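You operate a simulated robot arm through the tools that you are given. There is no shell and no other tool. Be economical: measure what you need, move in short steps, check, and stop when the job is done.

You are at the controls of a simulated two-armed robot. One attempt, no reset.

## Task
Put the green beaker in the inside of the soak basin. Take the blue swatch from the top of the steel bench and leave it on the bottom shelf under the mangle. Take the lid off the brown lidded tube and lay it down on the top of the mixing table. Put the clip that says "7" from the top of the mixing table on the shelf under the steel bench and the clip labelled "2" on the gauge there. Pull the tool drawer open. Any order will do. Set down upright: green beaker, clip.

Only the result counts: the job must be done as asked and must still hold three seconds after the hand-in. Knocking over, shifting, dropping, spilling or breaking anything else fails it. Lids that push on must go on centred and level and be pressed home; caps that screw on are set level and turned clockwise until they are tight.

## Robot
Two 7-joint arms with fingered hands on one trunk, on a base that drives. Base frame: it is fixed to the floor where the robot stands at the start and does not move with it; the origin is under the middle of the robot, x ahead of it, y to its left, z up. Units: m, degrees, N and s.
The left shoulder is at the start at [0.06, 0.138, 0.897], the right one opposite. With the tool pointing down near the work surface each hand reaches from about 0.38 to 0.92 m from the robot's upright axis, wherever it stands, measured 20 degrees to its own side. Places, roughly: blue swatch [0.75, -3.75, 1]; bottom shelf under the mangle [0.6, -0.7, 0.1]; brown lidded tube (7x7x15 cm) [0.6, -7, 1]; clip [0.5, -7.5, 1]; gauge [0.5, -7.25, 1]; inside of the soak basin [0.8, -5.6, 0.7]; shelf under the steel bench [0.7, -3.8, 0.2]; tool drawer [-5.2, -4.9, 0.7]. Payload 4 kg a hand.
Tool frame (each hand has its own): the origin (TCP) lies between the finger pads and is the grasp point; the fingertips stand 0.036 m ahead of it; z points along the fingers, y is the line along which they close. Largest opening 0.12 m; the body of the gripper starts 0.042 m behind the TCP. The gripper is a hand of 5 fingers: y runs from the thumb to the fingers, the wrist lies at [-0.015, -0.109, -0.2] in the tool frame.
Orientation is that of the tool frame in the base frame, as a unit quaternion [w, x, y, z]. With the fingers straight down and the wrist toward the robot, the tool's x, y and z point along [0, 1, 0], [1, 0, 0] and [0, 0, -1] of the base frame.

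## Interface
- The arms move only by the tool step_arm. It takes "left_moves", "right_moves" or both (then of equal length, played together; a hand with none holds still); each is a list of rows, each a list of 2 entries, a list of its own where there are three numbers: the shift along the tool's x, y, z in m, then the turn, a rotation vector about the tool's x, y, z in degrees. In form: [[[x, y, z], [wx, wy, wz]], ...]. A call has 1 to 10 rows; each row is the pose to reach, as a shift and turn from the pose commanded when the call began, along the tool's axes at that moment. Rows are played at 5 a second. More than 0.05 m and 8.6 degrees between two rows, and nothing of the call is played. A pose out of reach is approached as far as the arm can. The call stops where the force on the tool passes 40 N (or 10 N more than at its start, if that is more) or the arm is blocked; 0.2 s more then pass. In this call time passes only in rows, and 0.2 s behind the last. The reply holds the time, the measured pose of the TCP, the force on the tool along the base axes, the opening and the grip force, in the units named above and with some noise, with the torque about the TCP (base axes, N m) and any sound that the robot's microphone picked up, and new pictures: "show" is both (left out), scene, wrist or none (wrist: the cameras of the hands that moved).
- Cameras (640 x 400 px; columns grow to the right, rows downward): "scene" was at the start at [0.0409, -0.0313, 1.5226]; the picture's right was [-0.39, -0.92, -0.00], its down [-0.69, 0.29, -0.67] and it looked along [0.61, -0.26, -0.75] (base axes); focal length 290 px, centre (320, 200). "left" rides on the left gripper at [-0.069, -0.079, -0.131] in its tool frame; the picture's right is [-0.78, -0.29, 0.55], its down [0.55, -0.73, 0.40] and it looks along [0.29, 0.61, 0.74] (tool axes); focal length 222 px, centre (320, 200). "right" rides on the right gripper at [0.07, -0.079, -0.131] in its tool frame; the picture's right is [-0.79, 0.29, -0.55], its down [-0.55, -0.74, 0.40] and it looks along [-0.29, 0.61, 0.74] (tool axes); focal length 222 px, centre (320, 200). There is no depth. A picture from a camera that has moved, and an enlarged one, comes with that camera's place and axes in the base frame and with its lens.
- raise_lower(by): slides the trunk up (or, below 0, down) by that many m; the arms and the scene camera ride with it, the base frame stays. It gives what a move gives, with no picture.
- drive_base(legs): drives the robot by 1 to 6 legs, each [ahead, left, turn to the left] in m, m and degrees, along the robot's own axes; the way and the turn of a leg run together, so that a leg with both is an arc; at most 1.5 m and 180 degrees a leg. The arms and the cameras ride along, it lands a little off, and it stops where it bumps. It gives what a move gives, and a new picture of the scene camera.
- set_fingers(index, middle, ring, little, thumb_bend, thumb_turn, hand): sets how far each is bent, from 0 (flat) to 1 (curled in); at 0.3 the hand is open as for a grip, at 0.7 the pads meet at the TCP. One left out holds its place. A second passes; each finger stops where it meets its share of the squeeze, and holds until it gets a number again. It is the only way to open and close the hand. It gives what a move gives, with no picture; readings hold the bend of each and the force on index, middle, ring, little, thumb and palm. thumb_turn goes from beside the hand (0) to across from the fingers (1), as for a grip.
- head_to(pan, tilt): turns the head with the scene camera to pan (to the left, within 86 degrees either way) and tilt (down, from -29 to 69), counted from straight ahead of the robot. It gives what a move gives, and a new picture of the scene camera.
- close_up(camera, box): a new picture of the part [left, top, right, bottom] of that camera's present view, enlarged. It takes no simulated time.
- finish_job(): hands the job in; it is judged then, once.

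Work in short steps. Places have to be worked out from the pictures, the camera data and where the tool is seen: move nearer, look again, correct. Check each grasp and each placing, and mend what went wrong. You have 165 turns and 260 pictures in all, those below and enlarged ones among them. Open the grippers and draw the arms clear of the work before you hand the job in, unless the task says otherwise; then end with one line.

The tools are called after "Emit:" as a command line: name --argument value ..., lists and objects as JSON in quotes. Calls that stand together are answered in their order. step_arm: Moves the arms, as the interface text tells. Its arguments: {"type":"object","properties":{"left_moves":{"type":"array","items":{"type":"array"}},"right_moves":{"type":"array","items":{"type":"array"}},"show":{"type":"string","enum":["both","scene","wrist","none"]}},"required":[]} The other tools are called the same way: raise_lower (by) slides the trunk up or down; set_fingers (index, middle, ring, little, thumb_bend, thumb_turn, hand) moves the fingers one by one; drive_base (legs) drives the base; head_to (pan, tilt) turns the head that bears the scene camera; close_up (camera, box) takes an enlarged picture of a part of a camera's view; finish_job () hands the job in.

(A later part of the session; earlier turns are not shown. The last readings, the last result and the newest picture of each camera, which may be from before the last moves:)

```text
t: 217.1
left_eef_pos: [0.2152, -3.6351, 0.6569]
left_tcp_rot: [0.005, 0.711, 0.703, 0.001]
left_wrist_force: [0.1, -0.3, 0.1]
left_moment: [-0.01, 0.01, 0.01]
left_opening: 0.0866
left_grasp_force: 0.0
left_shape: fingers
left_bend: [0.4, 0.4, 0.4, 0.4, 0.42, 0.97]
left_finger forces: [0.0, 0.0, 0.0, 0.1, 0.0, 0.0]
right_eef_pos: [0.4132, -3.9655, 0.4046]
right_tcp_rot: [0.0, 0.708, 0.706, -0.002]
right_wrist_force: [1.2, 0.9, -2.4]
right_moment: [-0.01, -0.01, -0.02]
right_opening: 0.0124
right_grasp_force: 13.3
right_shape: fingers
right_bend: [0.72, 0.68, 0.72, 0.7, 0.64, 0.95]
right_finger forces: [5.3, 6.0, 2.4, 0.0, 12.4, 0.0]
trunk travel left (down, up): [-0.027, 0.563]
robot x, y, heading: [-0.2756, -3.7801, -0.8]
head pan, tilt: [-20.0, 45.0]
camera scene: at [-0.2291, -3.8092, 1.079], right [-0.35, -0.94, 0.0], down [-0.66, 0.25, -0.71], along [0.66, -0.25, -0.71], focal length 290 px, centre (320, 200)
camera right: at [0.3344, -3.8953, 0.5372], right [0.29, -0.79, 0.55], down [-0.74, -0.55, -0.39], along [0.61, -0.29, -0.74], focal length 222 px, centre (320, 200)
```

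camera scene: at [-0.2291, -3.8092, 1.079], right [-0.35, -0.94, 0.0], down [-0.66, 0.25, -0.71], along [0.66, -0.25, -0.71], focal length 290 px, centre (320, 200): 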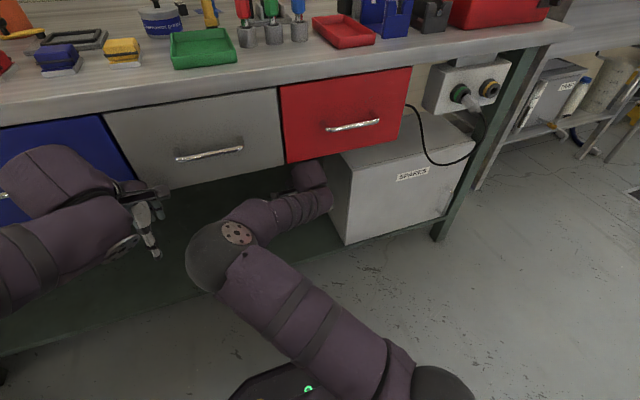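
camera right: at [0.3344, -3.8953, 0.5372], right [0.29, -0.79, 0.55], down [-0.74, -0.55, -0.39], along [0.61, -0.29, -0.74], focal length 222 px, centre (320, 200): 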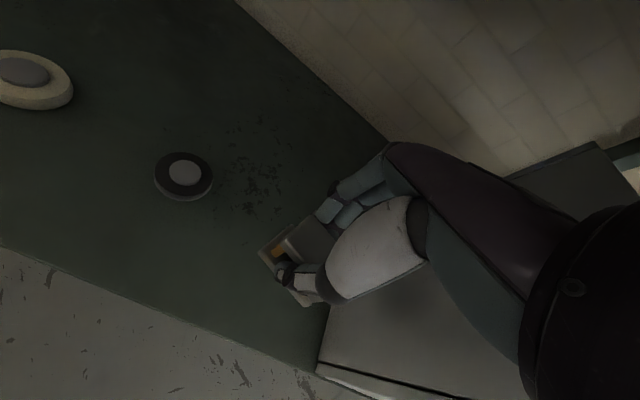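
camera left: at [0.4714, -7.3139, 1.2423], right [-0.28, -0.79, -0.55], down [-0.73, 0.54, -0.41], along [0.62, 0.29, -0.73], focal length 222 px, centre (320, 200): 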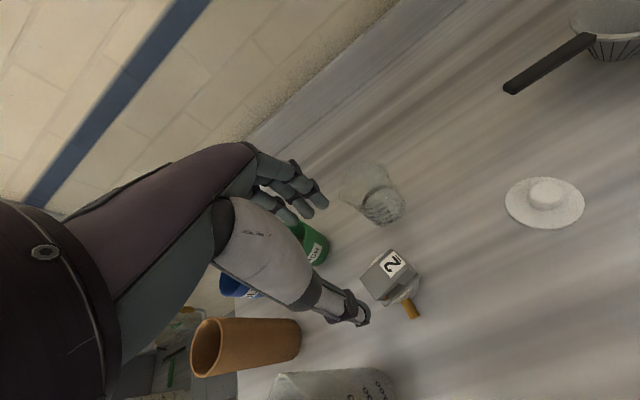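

Hand is over the shelf. Shift 2.5 cm left away from the box and descend.

Emit:
step_arm --right_moves '[[[0.015, 0, 0.03], [0, 0, 0]], [[0.025, 0, 0.06], [0, 0, 0]], [[0.025, 0, 0.09], [0, 0, 0]], [[0.025, 0, 0.115], [0, 0, 0]]]'

Emit:
close_up --camera "right" --box '[180, 140, 420, 340]'

```text
t: 218.1
left_eef_pos: [0.215, -3.6344, 0.658]
left_tcp_rot: [0.005, 0.711, 0.703, 0.001]
left_wrist_force: [0.2, 0.2, -0.7]
left_moment: [-0.03, -0.01, 0.01]
left_opening: 0.0868
left_grasp_force: 0.0
left_shape: fingers
left_bend: [0.4, 0.4, 0.4, 0.4, 0.42, 0.97]
left_finger forces: [0.0, 0.1, 0.0, 0.0, 0.1, 0.1]
right_eef_pos: [0.3837, -3.925, 0.3064]
right_tcp_rot: [0.001, 0.711, 0.703, 0.0]
right_wrist_force: [0.0, 0.7, -1.1]
right_moment: [0.02, -0.03, 0.02]
right_opening: 0.0122
right_grasp_force: 12.9
right_shape: fingers
right_bend: [0.72, 0.68, 0.72, 0.7, 0.64, 0.95]
right_finger forces: [5.2, 5.8, 2.4, 0.0, 12.4, 0.0]
right hand out of reach, approached as far as the arm can: row 2, 3, 4
trunk travel left (down, up): [-0.027, 0.563]
robot x, y, heading: [-0.2767, -3.7806, -0.6]
head pan, tilt: [-20.0, 45.0]
camera scene: at [-0.2298, -3.8095, 1.0791], right [-0.35, -0.94, 0.0], down [-0.66, 0.25, -0.71], along [0.66, -0.25, -0.71], focal length 290 px, centre (320, 200)
camera right: at [0.3063, -3.8546, 0.4402], right [0.28, -0.79, 0.55], down [-0.74, -0.54, -0.4], along [0.61, -0.29, -0.74], focal length 222 px, centre (320, 200)
```

scene: 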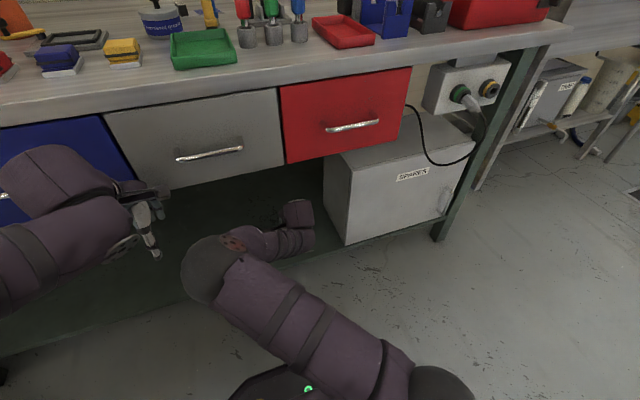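
right: 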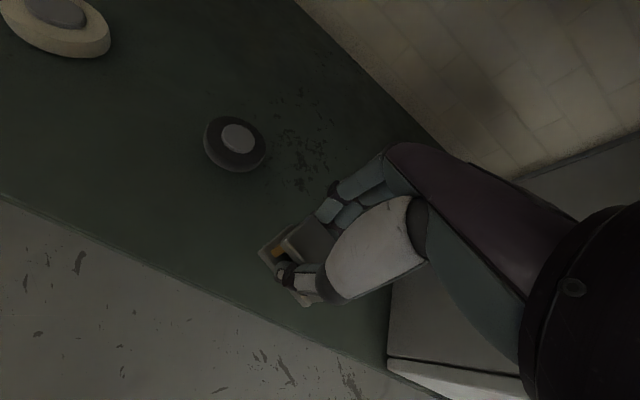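

```text
2.00 times, centred on (300, 240) of right
camera zoom: at [0.3063, -3.8546, 0.4402], right [0.28, -0.79, 0.55], down [-0.74, -0.54, -0.4], along [0.61, -0.29, -0.74], focal length 444 px, centre (360, 120)
```

zoom: 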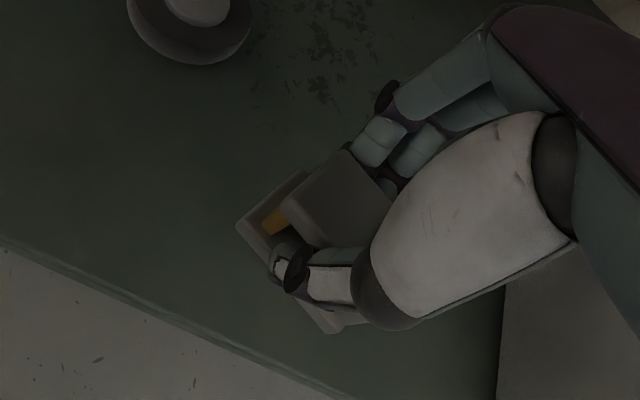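

The arm is near its limit in this posture. I raise the hand a bit, shift the base left 0.12 and bring the hand back right for a better posture.

Emit:
step_arm --right_moves '[[[0, 0.0, -0.04], [0, 0, 0]], [[0, 0.02, -0.09], [0, 0, 0]]]' --show "none"

Emit:
drive_base --legs '[[0.0, 0.13, 0.6]]'

Emit:
step_arm --right_moves '[[[-0.04, 0.005, 0], [0, 0, 0]], [[-0.08, 0.01, 0], [0, 0, 0]], [[-0.12, 0.015, 0], [0, 0, 0]], [[-0.15, 0.02, 0], [0, 0, 0]]]'

```text
refused: row 2 steps farther than a row can; nothing moved
```

```text
t: 219.4
left_eef_pos: [0.2135, -3.4954, 0.6566]
left_tcp_rot: [0.004, 0.707, 0.707, 0.0]
left_wrist_force: [0.1, 0.6, -0.2]
left_moment: [-0.01, 0.0, -0.01]
left_opening: 0.0865
left_grasp_force: 0.1
left_shape: fingers
left_bend: [0.4, 0.4, 0.4, 0.4, 0.42, 0.97]
left_finger forces: [0.0, 0.0, 0.0, 0.0, 0.0, 0.0]
right_eef_pos: [0.3863, -3.7839, 0.3088]
right_tcp_rot: [0.001, 0.706, 0.708, 0.0]
right_wrist_force: [0.3, 0.6, -2.3]
right_moment: [0.01, -0.07, 0.0]
right_opening: 0.0123
right_grasp_force: 12.5
right_shape: fingers
right_bend: [0.72, 0.68, 0.72, 0.7, 0.64, 0.95]
right_finger forces: [5.2, 5.8, 2.3, 0.1, 12.5, 0.0]
trunk travel left (down, up): [-0.027, 0.563]
robot x, y, heading: [-0.2759, -3.6529, -0.0]
head pan, tilt: [-20.0, 45.0]
camera scene: at [-0.2288, -3.6759, 1.0791], right [-0.34, -0.94, 0.0], down [-0.67, 0.24, -0.71], along [0.66, -0.24, -0.71], focal length 290 px, centre (320, 200)
```

scene: 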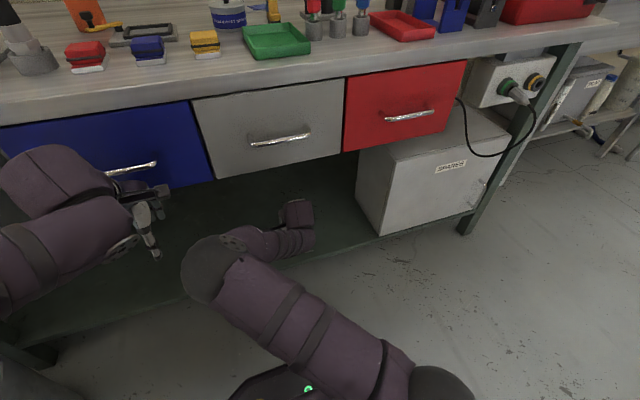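

```text
t: 220.4
left_eef_pos: [0.2115, -3.4958, 0.6577]
left_tcp_rot: [0.005, 0.707, 0.707, 0.0]
left_wrist_force: [-0.2, 1.2, 0.7]
left_moment: [0.02, -0.01, 0.0]
left_opening: 0.0868
left_grasp_force: 0.0
left_shape: fingers
left_bend: [0.4, 0.4, 0.4, 0.4, 0.42, 0.97]
left_finger forces: [0.1, 0.1, 0.1, 0.0, 0.1, 0.0]
right_eef_pos: [0.3673, -3.8323, 0.3341]
right_tcp_rot: [0.001, 0.706, 0.708, -0.001]
right_wrist_force: [-1.2, -0.1, -1.8]
right_moment: [0.02, 0.01, 0.01]
right_opening: 0.0122
right_grasp_force: 12.7
right_shape: fingers
right_bend: [0.72, 0.68, 0.72, 0.7, 0.64, 0.95]
right_finger forces: [5.2, 5.8, 2.4, 0.0, 12.3, 0.0]
right hand out of reach, approached as far as the arm can: row 1, 2, 3, 4
trunk travel left (down, up): [-0.027, 0.563]
robot x, y, heading: [-0.2735, -3.6477, -0.1]
head pan, tilt: [-20.0, 45.0]
camera scene: at [-0.2289, -3.6759, 1.0791], right [-0.34, -0.94, 0.0], down [-0.67, 0.24, -0.71], along [0.66, -0.24, -0.71], focal length 290 px, centre (320, 200)
camera right: at [0.287, -3.7623, 0.4654], right [0.29, -0.78, 0.55], down [-0.73, -0.55, -0.4], along [0.61, -0.29, -0.74], focal length 222 px, centre (320, 200)
```

scene: 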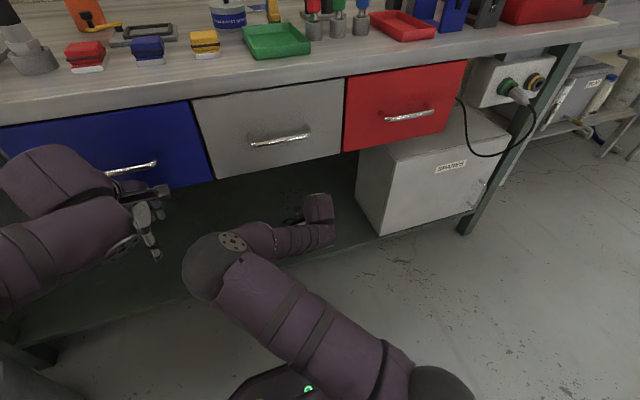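
right: 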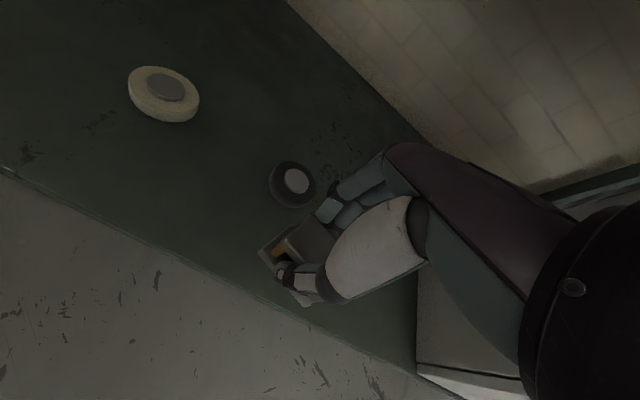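

The posture limits it here. I back the base 0.12 m so the arm works more extended, then reach forward again.

Emit:
drive_base --legs '[[-0.12, 0.0, 0]]'

Emit:
step_arm --right_moves '[[[-0.02, 0.03, -0.03], [0, 0, 0]], [[-0.04, 0.06, -0.06], [0, 0, 0]], [[-0.06, 0.1, -0.07], [0, 0, 0]], [[-0.08, 0.14, -0.07], [0, 0, 0]], [[-0.1, 0.17, -0.07], [0, 0, 0]]]'

```text
t: 221.7
left_eef_pos: [0.093, -3.4939, 0.6572]
left_tcp_rot: [0.004, 0.706, 0.708, 0.001]
left_wrist_force: [0.5, 1.0, -0.2]
left_moment: [0.01, 0.01, 0.01]
left_opening: 0.0868
left_grasp_force: 0.0
left_shape: fingers
left_bend: [0.4, 0.4, 0.4, 0.4, 0.42, 0.97]
left_finger forces: [0.0, 0.0, 0.1, 0.0, 0.0, 0.1]
right_eef_pos: [0.2454, -3.8312, 0.3337]
right_tcp_rot: [0.002, 0.706, 0.708, -0.001]
right_wrist_force: [-1.4, 1.1, -1.5]
right_moment: [0.03, -0.02, 0.02]
right_opening: 0.0123
right_grasp_force: 13.3
right_shape: fingers
right_bend: [0.72, 0.68, 0.72, 0.7, 0.64, 0.95]
right_finger forces: [5.3, 5.8, 2.4, 0.1, 12.5, 0.0]
trunk travel left (down, up): [-0.027, 0.563]
robot x, y, heading: [-0.3937, -3.649, 0.4]
head pan, tilt: [-20.0, 45.0]
camera scene: at [-0.3493, -3.6762, 1.0791], right [-0.34, -0.94, 0.0], down [-0.67, 0.24, -0.71], along [0.67, -0.24, -0.71], focal length 290 px, centre (320, 200)
```

scene: 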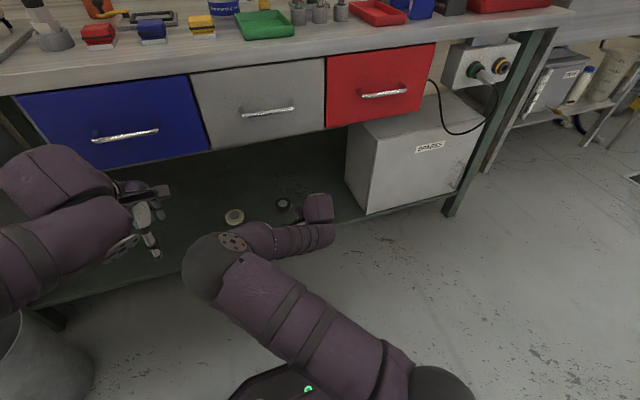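

```text
t: 222.9
left_eef_pos: [0.0926, -3.4938, 0.6574]
left_tcp_rot: [0.004, 0.706, 0.708, 0.0]
left_wrist_force: [-0.1, -0.4, 0.1]
left_moment: [-0.02, -0.01, 0.03]
left_opening: 0.0868
left_grasp_force: 0.0
left_shape: fingers
left_bend: [0.4, 0.4, 0.4, 0.4, 0.42, 0.97]
left_finger forces: [0.0, 0.0, 0.0, 0.0, 0.0, 0.0]
right_eef_pos: [0.2796, -3.8442, 0.4017]
right_tcp_rot: [0.001, 0.706, 0.709, -0.001]
right_wrist_force: [0.2, 1.1, -2.1]
right_moment: [-0.02, -0.04, 0.01]
right_opening: 0.0122
right_grasp_force: 13.3
right_shape: fingers
right_bend: [0.72, 0.68, 0.72, 0.7, 0.64, 0.95]
right_finger forces: [5.3, 5.8, 2.4, 0.0, 12.3, 0.0]
right hand out of reach, approached as far as the arm can: row 1, 2, 3, 4, 5
trunk travel left (down, up): [-0.027, 0.563]
robot x, y, heading: [-0.3956, -3.6501, 0.4]
head pan, tilt: [-20.0, 45.0]
camera scene: at [-0.3494, -3.6762, 1.0791], right [-0.34, -0.94, 0.0], down [-0.67, 0.24, -0.71], along [0.67, -0.24, -0.71], focal length 290 px, centre (320, 200)
camera right: at [0.1997, -3.7739, 0.5325], right [0.29, -0.78, 0.55], down [-0.73, -0.55, -0.4], along [0.61, -0.29, -0.74], focal length 222 px, centre (320, 200)
```

scene: 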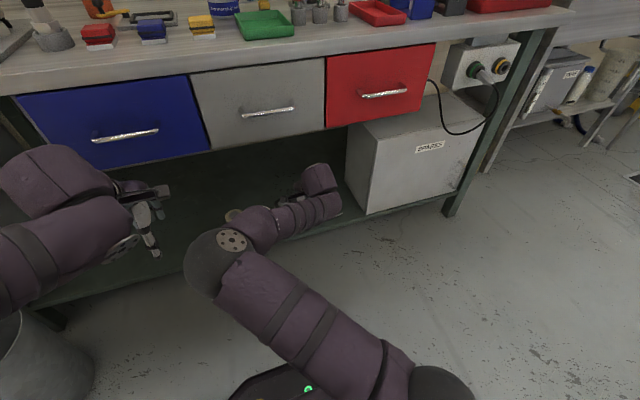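
right: 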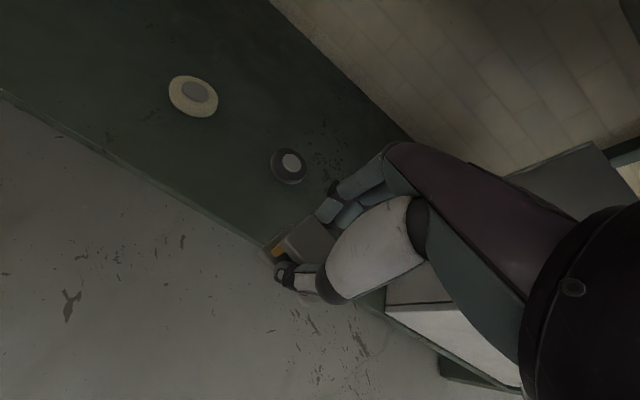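

The elbow is in the wrong branch. I bring the hand back out, up and right to the earlier good posture.

Emit:
step_arm --right_moves '[[[0, -0.045, 0], [0, 0, 0]], [[0, -0.09, 0], [0, 0, 0]], [[-0.01, -0.13, -0.02], [0, 0, 0]], [[-0.04, -0.155, -0.045], [0, 0, 0]], [[-0.07, -0.18, -0.07], [0, 0, 0]], [[-0.1, -0.2, -0.1], [0, 0, 0]], [[-0.13, -0.22, -0.13], [0, 0, 0]], [[-0.16, -0.235, -0.165], [0, 0, 0]], [[-0.19, -0.24, -0.2], [0, 0, 0]], [[-0.22, -0.24, -0.235], [0, 0, 0]]]' --show "none"

Emit:
step_arm --right_moves '[[[-0.02, 0, -0.03], [0, 0, 0]], [[-0.02, 0, -0.07], [0, 0, 0]]]' --show "scene"

```text
t: 225.1
left_eef_pos: [0.0925, -3.4927, 0.6571]
left_tcp_rot: [0.006, 0.705, 0.709, 0.0]
left_wrist_force: [0.7, 0.3, -1.3]
left_moment: [-0.07, 0.04, -0.02]
left_opening: 0.0868
left_grasp_force: 0.0
left_shape: fingers
left_bend: [0.4, 0.4, 0.4, 0.4, 0.42, 0.97]
left_finger forces: [0.0, 0.0, 0.1, 0.0, 0.1, 0.1]
right_eef_pos: [0.0358, -4.0679, 0.6363]
right_tcp_rot: [0.0, 0.706, 0.708, -0.003]
right_wrist_force: [-0.8, 0.8, -2.1]
right_moment: [-0.06, -0.01, -0.01]
right_opening: 0.0113
right_grasp_force: 11.3
right_shape: fingers
right_bend: [0.72, 0.72, 0.72, 0.7, 0.64, 0.95]
right_finger forces: [5.3, 5.7, 2.2, 0.0, 10.8, 0.0]
trunk travel left (down, up): [-0.027, 0.563]
robot x, y, heading: [-0.3949, -3.6482, 0.5]
head pan, tilt: [-20.0, 45.0]
```

```text
t: 225.7
left_eef_pos: [0.0924, -3.4945, 0.6581]
left_tcp_rot: [0.003, 0.706, 0.709, 0.001]
left_wrist_force: [0.5, -1.3, -0.3]
left_moment: [0.03, 0.01, -0.01]
left_opening: 0.0866
left_grasp_force: 0.0
left_shape: fingers
left_bend: [0.4, 0.4, 0.4, 0.4, 0.42, 0.97]
left_finger forces: [0.0, 0.1, 0.1, 0.0, 0.1, 0.0]
right_eef_pos: [0.0362, -4.0867, 0.7069]
right_tcp_rot: [0.0, 0.705, 0.709, -0.001]
right_wrist_force: [-1.1, -0.8, -2.6]
right_moment: [0.03, 0.01, -0.01]
right_opening: 0.0113
right_grasp_force: 11.8
right_shape: fingers
right_bend: [0.72, 0.72, 0.72, 0.7, 0.64, 0.95]
right_finger forces: [5.1, 5.5, 2.2, 0.0, 10.7, 0.0]
trunk travel left (down, up): [-0.027, 0.563]
robot x, y, heading: [-0.3948, -3.6486, 0.1]
head pan, tilt: [-20.0, 45.0]
camera scene: at [-0.3494, -3.6765, 1.079], right [-0.34, -0.94, 0.0], down [-0.67, 0.24, -0.71], along [0.67, -0.24, -0.71], focal length 290 px, centre (320, 200)
```

scene: 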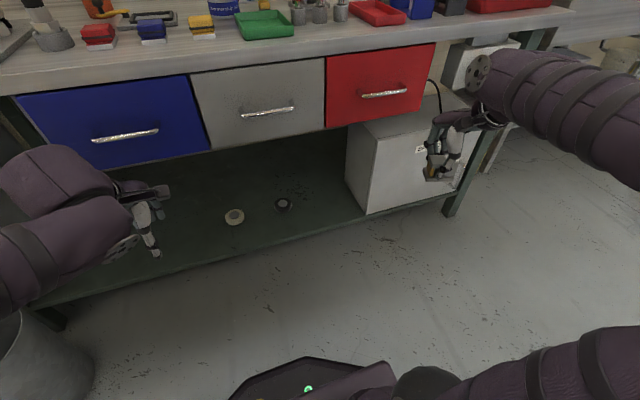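

Good posture again. Tighten slightly, shift the base left 0.12 so the target lies well to the right-hand side.

Emit:
set_fingers --hand "right" --index 0.76 --middle 0.78 --ring 0.77 --thumb_bend 0.69

Emit:
drive_base --legs '[[0.0, 0.12, 0]]'

Emit:
close_up --camera "right" --box '[180, 140, 420, 340]'

```text
t: 226.7
left_eef_pos: [0.0912, -3.4944, 0.6581]
left_tcp_rot: [0.004, 0.706, 0.708, 0.001]
left_wrist_force: [0.2, 0.1, 0.2]
left_moment: [-0.01, 0.0, -0.01]
left_opening: 0.0865
left_grasp_force: 0.1
left_shape: fingers
left_bend: [0.4, 0.4, 0.4, 0.4, 0.42, 0.97]
left_finger forces: [0.1, 0.0, 0.1, 0.1, 0.0, 0.1]
right_eef_pos: [0.0376, -4.0878, 0.7065]
right_tcp_rot: [0.001, 0.706, 0.708, 0.0]
right_wrist_force: [-0.1, 0.6, -2.6]
right_moment: [0.01, 0.01, 0.02]
right_opening: 0.0112
right_grasp_force: 26.0
right_shape: fingers
right_bend: [0.75, 0.73, 0.75, 0.7, 0.64, 0.93]
right_finger forces: [10.1, 8.0, 6.8, 0.0, 27.4, 0.0]
trunk travel left (down, up): [-0.027, 0.563]
robot x, y, heading: [-0.3992, -3.6488, 0.4]
head pan, tilt: [-20.0, 45.0]
```

```text
t: 227.9
left_eef_pos: [0.0912, -3.3736, 0.6578]
left_tcp_rot: [0.005, 0.706, 0.709, 0.0]
left_wrist_force: [1.0, -0.5, -0.7]
left_moment: [-0.01, 0.0, -0.02]
left_opening: 0.0868
left_grasp_force: 0.1
left_shape: fingers
left_bend: [0.4, 0.4, 0.4, 0.4, 0.42, 0.97]
left_finger forces: [0.0, 0.0, 0.0, 0.1, 0.0, 0.1]
right_eef_pos: [0.0361, -3.9671, 0.7074]
right_tcp_rot: [0.001, 0.706, 0.709, -0.001]
right_wrist_force: [1.0, 0.5, -2.0]
right_moment: [0.01, -0.02, -0.01]
right_opening: 0.0109
right_grasp_force: 25.9
right_shape: fingers
right_bend: [0.75, 0.73, 0.75, 0.7, 0.64, 0.93]
right_finger forces: [10.0, 7.9, 6.8, 0.0, 27.1, 0.1]
trunk travel left (down, up): [-0.027, 0.563]
robot x, y, heading: [-0.3991, -3.5286, 0.2]
head pan, tilt: [-20.0, 45.0]
camera scene: at [-0.3501, -3.556, 1.0791], right [-0.34, -0.94, 0.0], down [-0.67, 0.24, -0.71], along [0.67, -0.24, -0.71], focal length 290 px, centre (320, 200)
```

scene: 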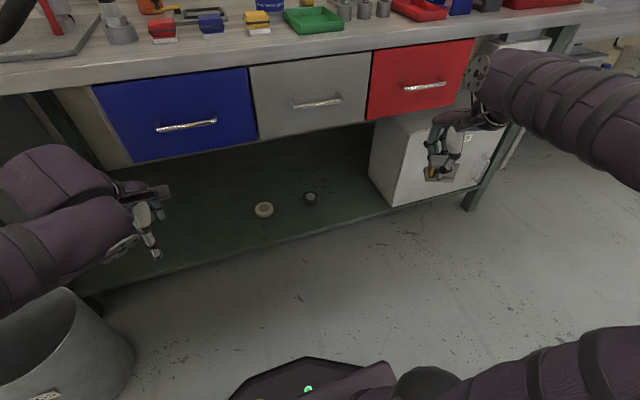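

```text
2.00 times, centred on (300, 240) of right
camera zoom: at [-0.0426, -3.8967, 0.8386], right [0.29, -0.78, 0.55], down [-0.73, -0.55, -0.4], along [0.61, -0.29, -0.74], focal length 444 px, centre (360, 120)
```

zoom: 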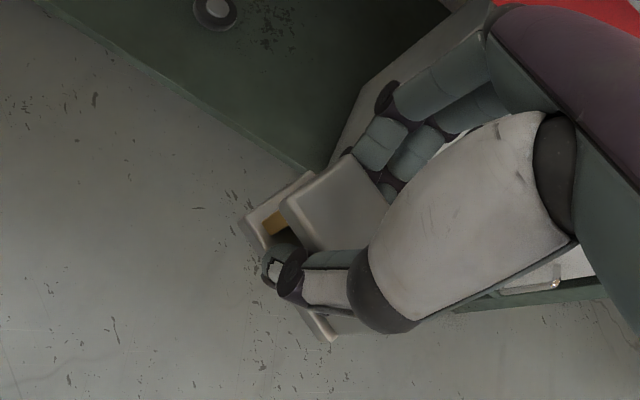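

Move forward and down under the drawers.

Emit:
step_arm --right_moves '[[[0.0, 0.02, 0.04], [0, 0, 0]], [[0.0, 0.045, 0.08], [0, 0, 0]], [[0.0, 0.075, 0.115], [0, 0, 0]], [[0.005, 0.105, 0.15], [0, 0, 0]], [[0.01, 0.135, 0.185], [0, 0, 0]], [[0.015, 0.165, 0.22], [0, 0, 0]], [[0.02, 0.2, 0.25], [0, 0, 0]], [[0.02, 0.235, 0.28], [0, 0, 0]], [[0.02, 0.275, 0.305], [0, 0, 0]], [[0.02, 0.32, 0.315], [0, 0, 0]]]'

```text
t: 230.1
left_eef_pos: [0.09, -3.3749, 0.6587]
left_tcp_rot: [0.005, 0.706, 0.708, 0.0]
left_wrist_force: [-1.0, -0.1, -0.2]
left_moment: [0.0, -0.02, 0.0]
left_opening: 0.0863
left_grasp_force: 0.1
left_shape: fingers
left_bend: [0.4, 0.4, 0.4, 0.4, 0.42, 0.97]
left_finger forces: [0.0, 0.0, 0.0, 0.1, 0.0, 0.0]
right_eef_pos: [0.355, -3.9428, 0.3905]
right_tcp_rot: [0.001, 0.707, 0.708, -0.001]
right_wrist_force: [0.2, -0.9, -2.0]
right_moment: [0.01, -0.05, -0.02]
right_opening: 0.011
right_grasp_force: 25.2
right_shape: fingers
right_bend: [0.75, 0.73, 0.75, 0.7, 0.64, 0.93]
right_finger forces: [10.0, 7.8, 6.3, 0.0, 25.6, 0.1]
trunk travel left (down, up): [-0.027, 0.563]
robot x, y, heading: [-0.3944, -3.5306, 0.2]
head pan, tilt: [-20.0, 45.0]
camera scene: at [-0.3502, -3.556, 1.0791], right [-0.34, -0.94, 0.0], down [-0.67, 0.24, -0.71], along [0.67, -0.24, -0.71], focal length 290 px, centre (320, 200)
camera right: at [0.2766, -3.8733, 0.5238], right [0.29, -0.78, 0.55], down [-0.73, -0.55, -0.4], along [0.61, -0.29, -0.74], focal length 222 px, centre (320, 200)
```

scene: 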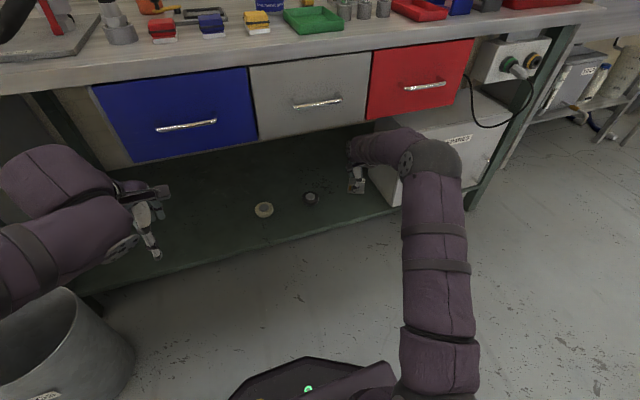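
right: 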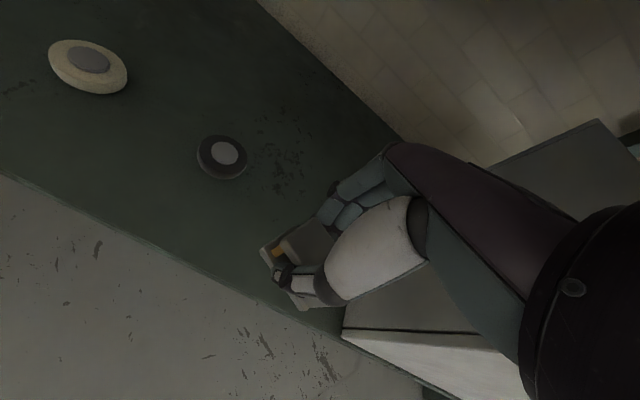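

Good. Forward a bit more and descend.

Emit:
step_arm --right_moves '[[[0.01, 0.03, 0.02], [0, 0, 0]], [[0.02, 0.055, 0.05], [0, 0, 0]], [[0.02, 0.06, 0.08], [0, 0, 0]], [[0.02, 0.06, 0.1], [0, 0, 0]]]'

Emit:
close_up --camera "right" --box '[180, 140, 420, 340]'

```text
t: 231.1
left_eef_pos: [0.0914, -3.3737, 0.658]
left_tcp_rot: [0.004, 0.706, 0.708, 0.001]
left_wrist_force: [0.6, 0.2, -0.1]
left_moment: [0.02, -0.03, 0.02]
left_opening: 0.0867
left_grasp_force: 0.0
left_shape: fingers
left_bend: [0.4, 0.4, 0.4, 0.4, 0.42, 0.97]
left_finger forces: [0.0, 0.0, 0.0, 0.1, 0.0, 0.1]
right_eef_pos: [0.4169, -3.9213, 0.2934]
right_tcp_rot: [0.001, 0.706, 0.708, 0.0]
right_wrist_force: [0.3, -0.8, -1.6]
right_moment: [-0.01, -0.02, 0.03]
right_opening: 0.011
right_grasp_force: 24.9
right_shape: fingers
right_bend: [0.75, 0.73, 0.75, 0.7, 0.64, 0.93]
right_finger forces: [10.2, 7.9, 6.2, 0.1, 25.3, 0.1]
trunk travel left (down, up): [-0.027, 0.563]
robot x, y, heading: [-0.396, -3.5295, 0.2]
head pan, tilt: [-20.0, 45.0]
camera scene: at [-0.35, -3.5559, 1.0791], right [-0.34, -0.94, 0.0], down [-0.67, 0.24, -0.71], along [0.67, -0.24, -0.71], focal length 290 px, centre (320, 200)
camera right: at [0.3364, -3.8522, 0.4261], right [0.29, -0.78, 0.55], down [-0.73, -0.55, -0.4], along [0.61, -0.29, -0.74], focal length 222 px, centre (320, 200)
```

scene: 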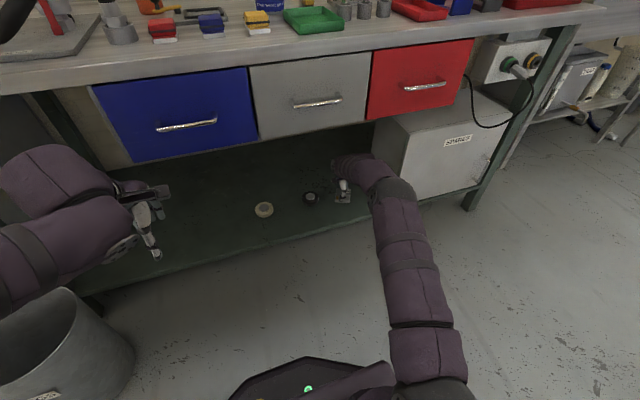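
right: 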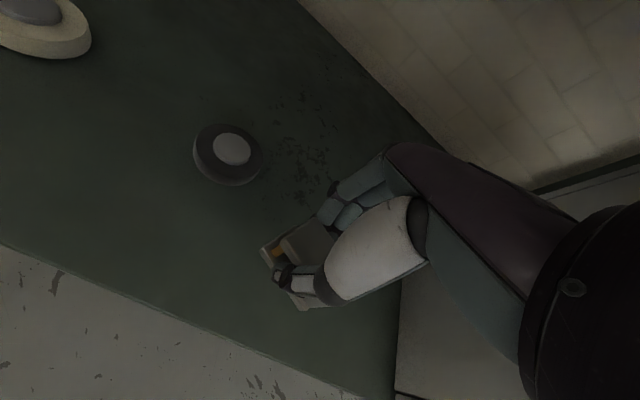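

```text
2.00 times, centred on (300, 240) of right
camera zoom: at [0.3364, -3.8522, 0.4261], right [0.29, -0.78, 0.55], down [-0.73, -0.55, -0.4], along [0.61, -0.29, -0.74], focal length 444 px, centre (360, 120)
```

zoom: 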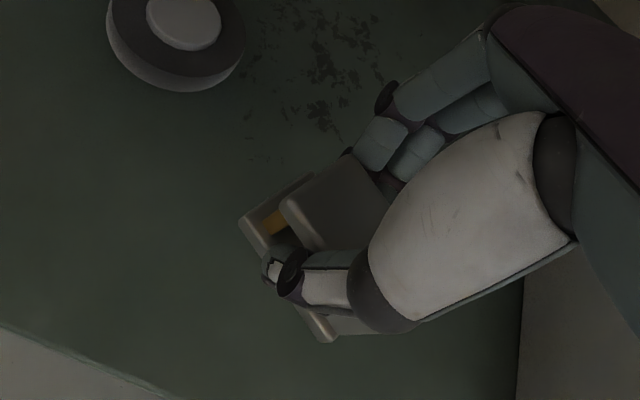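

Descend finely until contact with the shelf.

Emit:
step_arm --right_moves '[[[0, 0, 0.012], [0, 0, 0]], [[0, 0, 0.022], [0, 0, 0]], [[0, 0, 0.03], [0, 0, 0]], [[0, 0, 0.037], [0, 0, 0]], [[0, 0, 0.044], [0, 0, 0]], [[0, 0, 0.05], [0, 0, 0]]]' --show "wrist"

```text
t: 232.5
left_eef_pos: [0.0922, -3.3743, 0.6574]
left_tcp_rot: [0.005, 0.706, 0.708, 0.0]
left_wrist_force: [0.0, 0.5, -0.3]
left_moment: [-0.01, 0.01, -0.05]
left_opening: 0.0868
left_grasp_force: 0.2
left_shape: fingers
left_bend: [0.4, 0.4, 0.4, 0.4, 0.42, 0.97]
left_finger forces: [0.0, 0.0, 0.0, 0.0, 0.0, 0.0]
right_eef_pos: [0.4156, -3.9253, 0.2399]
right_tcp_rot: [0.0, 0.706, 0.708, 0.0]
right_wrist_force: [0.0, 0.1, -1.9]
right_moment: [0.04, -0.02, -0.01]
right_opening: 0.0111
right_grasp_force: 25.1
right_shape: fingers
right_bend: [0.75, 0.73, 0.75, 0.7, 0.64, 0.93]
right_finger forces: [10.2, 8.0, 6.1, 0.0, 25.1, 0.0]
trunk travel left (down, up): [-0.027, 0.563]
robot x, y, heading: [-0.3941, -3.5281, 0.3]
head pan, tilt: [-20.0, 45.0]
camera right: at [0.3369, -3.8554, 0.3724], right [0.29, -0.78, 0.55], down [-0.73, -0.55, -0.4], along [0.61, -0.29, -0.74], focal length 222 px, centre (320, 200)
```

right: 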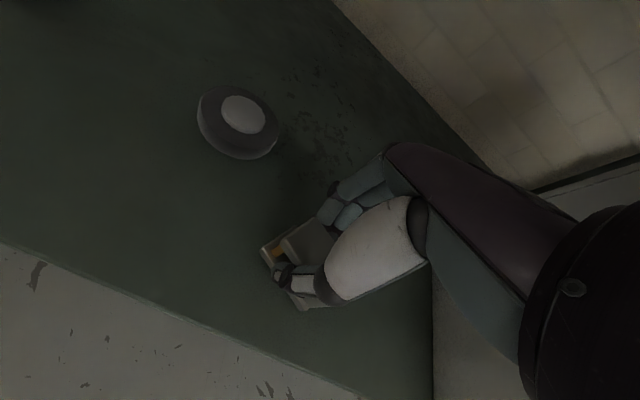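

Emit:
step_arm --right_moves '[[[0, 0, 0.01], [0, 0, 0]], [[0, 0, 0.018], [0, 0, 0]], [[0, 0, 0.025], [0, 0, 0]], [[0, 0, 0.032], [0, 0, 0]], [[0, 0, 0.038], [0, 0, 0]], [[0, 0, 0.044], [0, 0, 0]]]' --show "wrist"

```text
t: 233.3
left_eef_pos: [0.0906, -3.3735, 0.6586]
left_tcp_rot: [0.005, 0.705, 0.709, 0.002]
left_wrist_force: [-0.5, 0.2, 0.2]
left_moment: [0.01, -0.03, 0.03]
left_opening: 0.0866
left_grasp_force: 0.1
left_shape: fingers
left_bend: [0.4, 0.4, 0.4, 0.4, 0.42, 0.97]
left_finger forces: [0.0, 0.0, 0.0, 0.0, 0.1, 0.0]
right_eef_pos: [0.4217, -3.9276, 0.2316]
right_tcp_rot: [0.009, 0.707, 0.707, 0.005]
right_wrist_force: [-5.6, 0.8, 17.6]
right_moment: [0.37, 0.74, 0.07]
right_opening: 0.0126
right_grasp_force: 32.0
right_shape: fingers
right_bend: [0.75, 0.73, 0.76, 0.7, 0.65, 0.93]
right_finger forces: [10.9, 7.2, 4.8, 0.0, 41.7, 0.0]
trunk travel left (down, up): [-0.027, 0.563]
robot x, y, heading: [-0.3933, -3.5256, 0.3]
head pan, tilt: [-20.0, 45.0]
stopped in row 3 (right hand): the force on the tool passed its limit (the readings are from after the stop); the commanded pose is now the measured one
camera right: at [0.3406, -3.8578, 0.3616], right [0.28, -0.78, 0.56], down [-0.73, -0.55, -0.41], along [0.63, -0.29, -0.72], focal length 222 px, centre (320, 200)
```

right: 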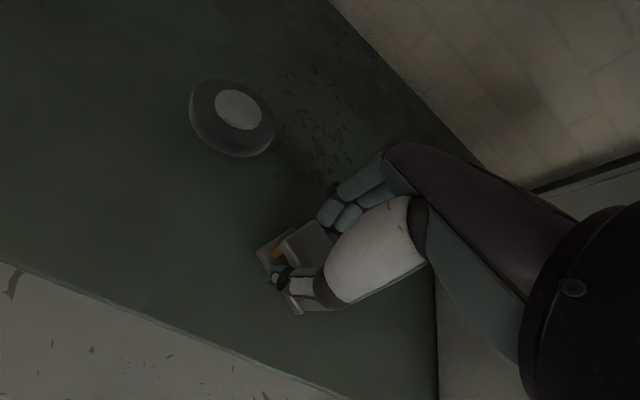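

Clip touches the shelf. Ease slightly, level, then retract the thumb first.

Emit:
step_arm --right_moves '[[[0, 0, -0.004], [1, 0, 0]]]' --show "none"

Emit:
set_fingers --hand "right" --index 0.7 --middle 0.68 --ring 0.7 --thumb_bend 0.58

Emit:
close_up --camera "right" --box '[180, 140, 420, 340]'

```text
t: 233.7
left_eef_pos: [0.0912, -3.3731, 0.6576]
left_tcp_rot: [0.005, 0.706, 0.708, 0.001]
left_wrist_force: [0.0, 0.1, 0.0]
left_moment: [-0.04, -0.03, -0.01]
left_opening: 0.0867
left_grasp_force: 0.0
left_shape: fingers
left_bend: [0.4, 0.4, 0.4, 0.4, 0.42, 0.97]
left_finger forces: [0.0, 0.0, 0.0, 0.0, 0.1, 0.0]
right_eef_pos: [0.4201, -3.9273, 0.2299]
right_tcp_rot: [0.002, 0.706, 0.709, -0.004]
right_wrist_force: [2.5, -3.9, 10.7]
right_moment: [0.12, 0.18, 0.07]
right_opening: 0.012
right_grasp_force: 31.0
right_shape: fingers
right_bend: [0.75, 0.74, 0.76, 0.7, 0.65, 0.93]
right_finger forces: [12.7, 9.9, 6.7, 0.0, 32.5, 0.1]
trunk travel left (down, up): [-0.027, 0.563]
robot x, y, heading: [-0.3962, -3.5285, 0.4]
head pan, tilt: [-20.0, 45.0]
```

```text
t: 234.7
left_eef_pos: [0.0905, -3.3736, 0.6589]
left_tcp_rot: [0.005, 0.706, 0.709, 0.001]
left_wrist_force: [0.6, 0.9, -0.9]
left_moment: [0.01, -0.03, 0.0]
left_opening: 0.0868
left_grasp_force: 0.1
left_shape: fingers
left_bend: [0.4, 0.4, 0.4, 0.4, 0.42, 0.97]
left_finger forces: [0.0, 0.0, 0.1, 0.0, 0.0, 0.0]
right_eef_pos: [0.4203, -3.9263, 0.2323]
right_tcp_rot: [0.003, 0.707, 0.707, -0.002]
right_wrist_force: [0.6, -0.1, 20.8]
right_moment: [0.24, 0.19, -0.14]
right_opening: 0.0141
right_grasp_force: 14.0
right_shape: fingers
right_bend: [0.71, 0.68, 0.7, 0.7, 0.6, 0.95]
right_finger forces: [5.5, 4.7, 0.0, 0.0, 18.2, 0.1]
trunk travel left (down, up): [-0.027, 0.563]
robot x, y, heading: [-0.3952, -3.5307, 0.4]
head pan, tilt: [-20.0, 45.0]
```

```text
2.00 times, centred on (300, 240) of right
camera zoom: at [0.3422, -3.8566, 0.3647], right [0.29, -0.78, 0.55], down [-0.73, -0.55, -0.39], along [0.61, -0.29, -0.74], focal length 444 px, centre (360, 120)
```

zoom: 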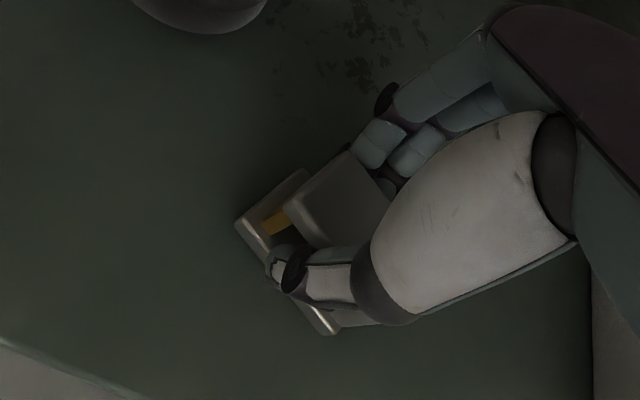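

Thumb presses the base plate; raise 6 mm and open the thumb further.

Emit:
step_arm --right_moves '[[[0, 0, -0.006], [0, 0, 0]]]' --show "none"

Emit:
set_fingers --hand "right" --thumb_bend 0.5

Emit:
close_up --camera "right" --box '[180, 140, 420, 340]'

```text
t: 235.1
left_eef_pos: [0.0916, -3.3732, 0.6575]
left_tcp_rot: [0.005, 0.706, 0.708, 0.002]
left_wrist_force: [0.4, -0.6, -0.6]
left_moment: [-0.03, 0.03, -0.01]
left_opening: 0.0864
left_grasp_force: 0.0
left_shape: fingers
left_bend: [0.4, 0.4, 0.4, 0.4, 0.42, 0.97]
left_finger forces: [0.0, 0.0, 0.1, 0.1, 0.1, 0.0]
right_eef_pos: [0.4189, -3.9267, 0.2347]
right_tcp_rot: [-0.002, 0.707, 0.707, -0.005]
right_wrist_force: [1.7, 1.5, 5.5]
right_moment: [0.06, -0.02, -0.05]
right_opening: 0.0149
right_grasp_force: 7.0
right_shape: fingers
right_bend: [0.7, 0.67, 0.7, 0.7, 0.59, 0.95]
right_finger forces: [3.7, 3.4, 0.1, 0.1, 7.3, 0.0]
trunk travel left (down, up): [-0.027, 0.563]
robot x, y, heading: [-0.3942, -3.5295, 0.6]
head pan, tilt: [-20.0, 45.0]
```

```text
t: 236.1
left_eef_pos: [0.0916, -3.373, 0.6587]
left_tcp_rot: [0.005, 0.706, 0.708, 0.001]
left_wrist_force: [0.5, -1.2, -0.3]
left_moment: [-0.01, -0.02, 0.01]
left_opening: 0.0866
left_grasp_force: 0.3
left_shape: fingers
left_bend: [0.4, 0.4, 0.4, 0.4, 0.42, 0.97]
left_finger forces: [0.0, 0.0, 0.1, 0.0, 0.0, 0.0]
right_eef_pos: [0.4214, -3.9271, 0.2363]
right_tcp_rot: [0.0, 0.707, 0.708, -0.005]
right_wrist_force: [0.2, -0.3, -0.5]
right_moment: [0.0, 0.02, 0.02]
right_opening: 0.0296
right_grasp_force: 0.6
right_shape: fingers
right_bend: [0.7, 0.68, 0.7, 0.7, 0.5, 0.97]
right_finger forces: [0.6, 0.1, 0.0, 0.0, 0.0, 0.0]
trunk travel left (down, up): [-0.027, 0.563]
robot x, y, heading: [-0.3975, -3.5283, 0.4]
head pan, tilt: [-20.0, 45.0]
```

```text
2.00 times, centred on (300, 240) of right
camera zoom: at [0.3424, -3.8575, 0.3683], right [0.29, -0.78, 0.55], down [-0.74, -0.55, -0.39], along [0.61, -0.29, -0.74], focal length 444 px, centre (360, 120)
```

zoom: 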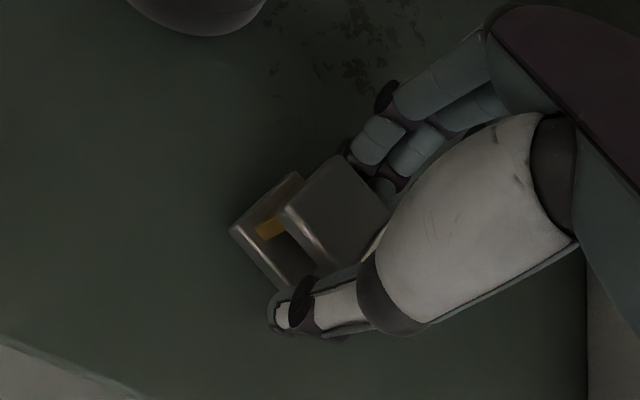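

Thumb is clear; the clip stands. Open the fingers, then rise.

Emit:
set_fingers --hand "right" --thumb_bend 0.42 --index 0.55 --middle 0.55 --ring 0.55 --little 0.55

Emit:
step_arm --right_moves '[[[0, 0.004, -0.02], [0, 0, 0]], [[0, 0.004, -0.05], [0, 0, 0]], [[0, 0.004, -0.09], [0, 0, 0]]]' --show "wrist"

Emit:
close_up --camera "right" --box '[180, 140, 420, 340]'

```text
t: 237.1
left_eef_pos: [0.0921, -3.3743, 0.6578]
left_tcp_rot: [0.004, 0.706, 0.708, 0.0]
left_wrist_force: [0.3, -0.6, 0.4]
left_moment: [0.0, -0.01, -0.01]
left_opening: 0.0867
left_grasp_force: 0.2
left_shape: fingers
left_bend: [0.4, 0.4, 0.4, 0.4, 0.42, 0.97]
left_finger forces: [0.0, 0.1, 0.1, 0.0, 0.1, 0.0]
right_eef_pos: [0.4209, -3.9265, 0.2367]
right_tcp_rot: [0.0, 0.706, 0.708, -0.004]
right_wrist_force: [-0.3, 0.4, -0.1]
right_moment: [0.01, -0.04, -0.01]
right_opening: 0.0636
right_grasp_force: 0.0
right_shape: fingers
right_bend: [0.55, 0.55, 0.55, 0.55, 0.42, 0.97]
right_finger forces: [0.1, 0.0, 0.1, 0.0, 0.0, 0.0]
trunk travel left (down, up): [-0.027, 0.563]
robot x, y, heading: [-0.392, -3.5292, 0.2]
head pan, tilt: [-20.0, 45.0]
```

```text
t: 237.9
left_eef_pos: [0.092, -3.3738, 0.6577]
left_tcp_rot: [0.005, 0.706, 0.708, 0.0]
left_wrist_force: [-0.2, -0.4, 0.0]
left_moment: [0.02, 0.01, 0.04]
left_opening: 0.0869
left_grasp_force: 0.1
left_shape: fingers
left_bend: [0.4, 0.4, 0.4, 0.4, 0.42, 0.97]
left_finger forces: [0.1, 0.0, 0.0, 0.0, 0.0, 0.0]
right_eef_pos: [0.4251, -3.9251, 0.3232]
right_tcp_rot: [0.0, 0.707, 0.707, -0.003]
right_wrist_force: [-0.9, 0.1, -0.8]
right_moment: [0.02, 0.02, 0.04]
right_opening: 0.064
right_grasp_force: 0.1
right_shape: fingers
right_bend: [0.55, 0.55, 0.55, 0.55, 0.42, 0.97]
right_finger forces: [0.1, 0.0, 0.0, 0.0, 0.0, 0.0]
trunk travel left (down, up): [-0.027, 0.563]
robot x, y, heading: [-0.3968, -3.5275, 0.4]
head pan, tilt: [-20.0, 45.0]
camera right: at [0.3462, -3.8539, 0.4559], right [0.3, -0.78, 0.55], down [-0.74, -0.55, -0.39], along [0.61, -0.29, -0.74], focal length 222 px, centre (320, 200)
```

right: 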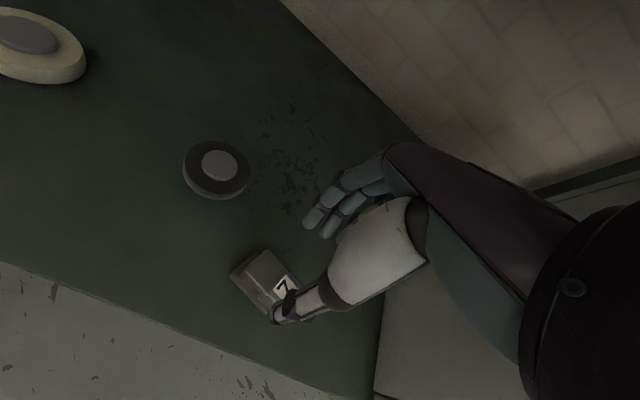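

```text
2.00 times, centred on (300, 240) of right
camera zoom: at [0.3462, -3.8539, 0.4559], right [0.3, -0.78, 0.55], down [-0.74, -0.55, -0.39], along [0.61, -0.29, -0.74], focal length 444 px, centre (360, 120)
```

zoom: 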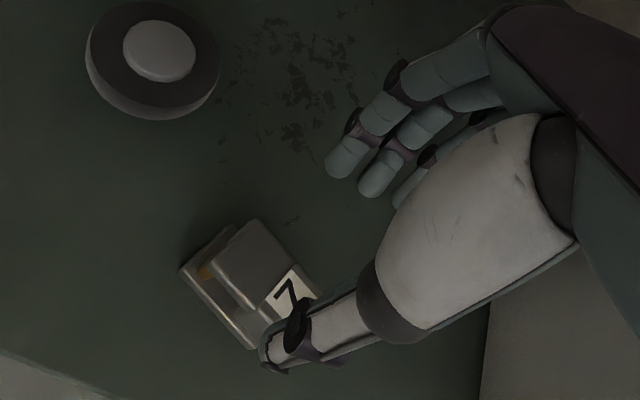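

Clip "7" stands upright on the shelf. Retract along the reverse path.

Emit:
step_arm --right_moves '[[[0, -0.02, -0.04], [0, 0, 0]], [[0, -0.06, -0.065], [0, 0, 0]], [[0, -0.105, -0.075], [0, 0, 0]], [[0, -0.15, -0.085], [0, 0, 0]], [[-0.01, -0.19, -0.105], [0, 0, 0]], [[-0.02, -0.225, -0.135], [0, 0, 0]], [[-0.02, -0.26, -0.165], [0, 0, 0]], [[-0.02, -0.295, -0.2], [0, 0, 0]], [[-0.02, -0.33, -0.235], [0, 0, 0]], [[-0.02, -0.36, -0.27], [0, 0, 0]]]' --show "none"

Emit:
step_arm --right_moves '[[[-0.01, -0.02, -0.04], [0, 0, 0]], [[-0.02, -0.025, -0.08], [0, 0, 0]], [[-0.02, -0.025, -0.12], [0, 0, 0]]]' --show "scene"

```text
t: 240.1
left_eef_pos: [0.0913, -3.3736, 0.6568]
left_tcp_rot: [0.005, 0.706, 0.708, 0.001]
left_wrist_force: [1.1, 0.1, -0.9]
left_moment: [0.0, 0.04, 0.04]
left_opening: 0.0868
left_grasp_force: 0.0
left_shape: fingers
left_bend: [0.4, 0.4, 0.4, 0.4, 0.42, 0.97]
left_finger forces: [0.1, 0.0, 0.1, 0.0, 0.0, 0.0]
right_eef_pos: [0.0672, -3.9459, 0.6001]
right_tcp_rot: [0.001, 0.706, 0.708, -0.003]
right_wrist_force: [-0.3, 0.4, 0.2]
right_moment: [0.01, 0.0, -0.01]
right_opening: 0.0639
right_grasp_force: 0.2
right_shape: fingers
right_bend: [0.55, 0.55, 0.55, 0.55, 0.42, 0.97]
right_finger forces: [0.1, 0.0, 0.0, 0.0, 0.1, 0.0]
trunk travel left (down, up): [-0.027, 0.563]
robot x, y, heading: [-0.394, -3.5274, 0.4]
head pan, tilt: [-20.0, 45.0]
```

```text
t: 240.9
left_eef_pos: [0.0916, -3.3734, 0.6579]
left_tcp_rot: [0.004, 0.706, 0.709, 0.001]
left_wrist_force: [-0.2, -0.1, 0.6]
left_moment: [0.02, 0.0, -0.03]
left_opening: 0.0867
left_grasp_force: 0.0
left_shape: fingers
left_bend: [0.4, 0.4, 0.4, 0.4, 0.42, 0.97]
left_finger forces: [0.1, 0.0, 0.0, 0.0, 0.0, 0.1]
right_eef_pos: [0.039, -3.9632, 0.7177]
right_tcp_rot: [0.0, 0.707, 0.708, -0.003]
right_wrist_force: [0.3, -0.8, 0.0]
right_moment: [0.01, 0.02, 0.0]
right_opening: 0.0637
right_grasp_force: 0.0
right_shape: fingers
right_bend: [0.55, 0.55, 0.55, 0.55, 0.42, 0.97]
right_finger forces: [0.0, 0.0, 0.0, 0.1, 0.1, 0.1]
trunk travel left (down, up): [-0.027, 0.563]
robot x, y, heading: [-0.3959, -3.5311, -0.0]
head pan, tilt: [-20.0, 45.0]
camera scene: at [-0.3503, -3.556, 1.079], right [-0.34, -0.94, 0.0], down [-0.67, 0.24, -0.71], along [0.67, -0.24, -0.71], focal length 290 px, centre (320, 200)
```

scene: 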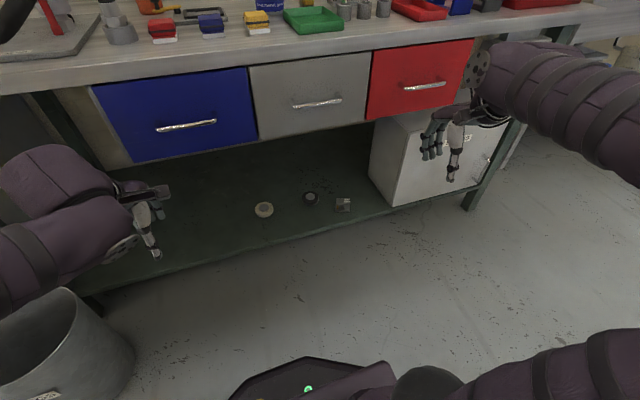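

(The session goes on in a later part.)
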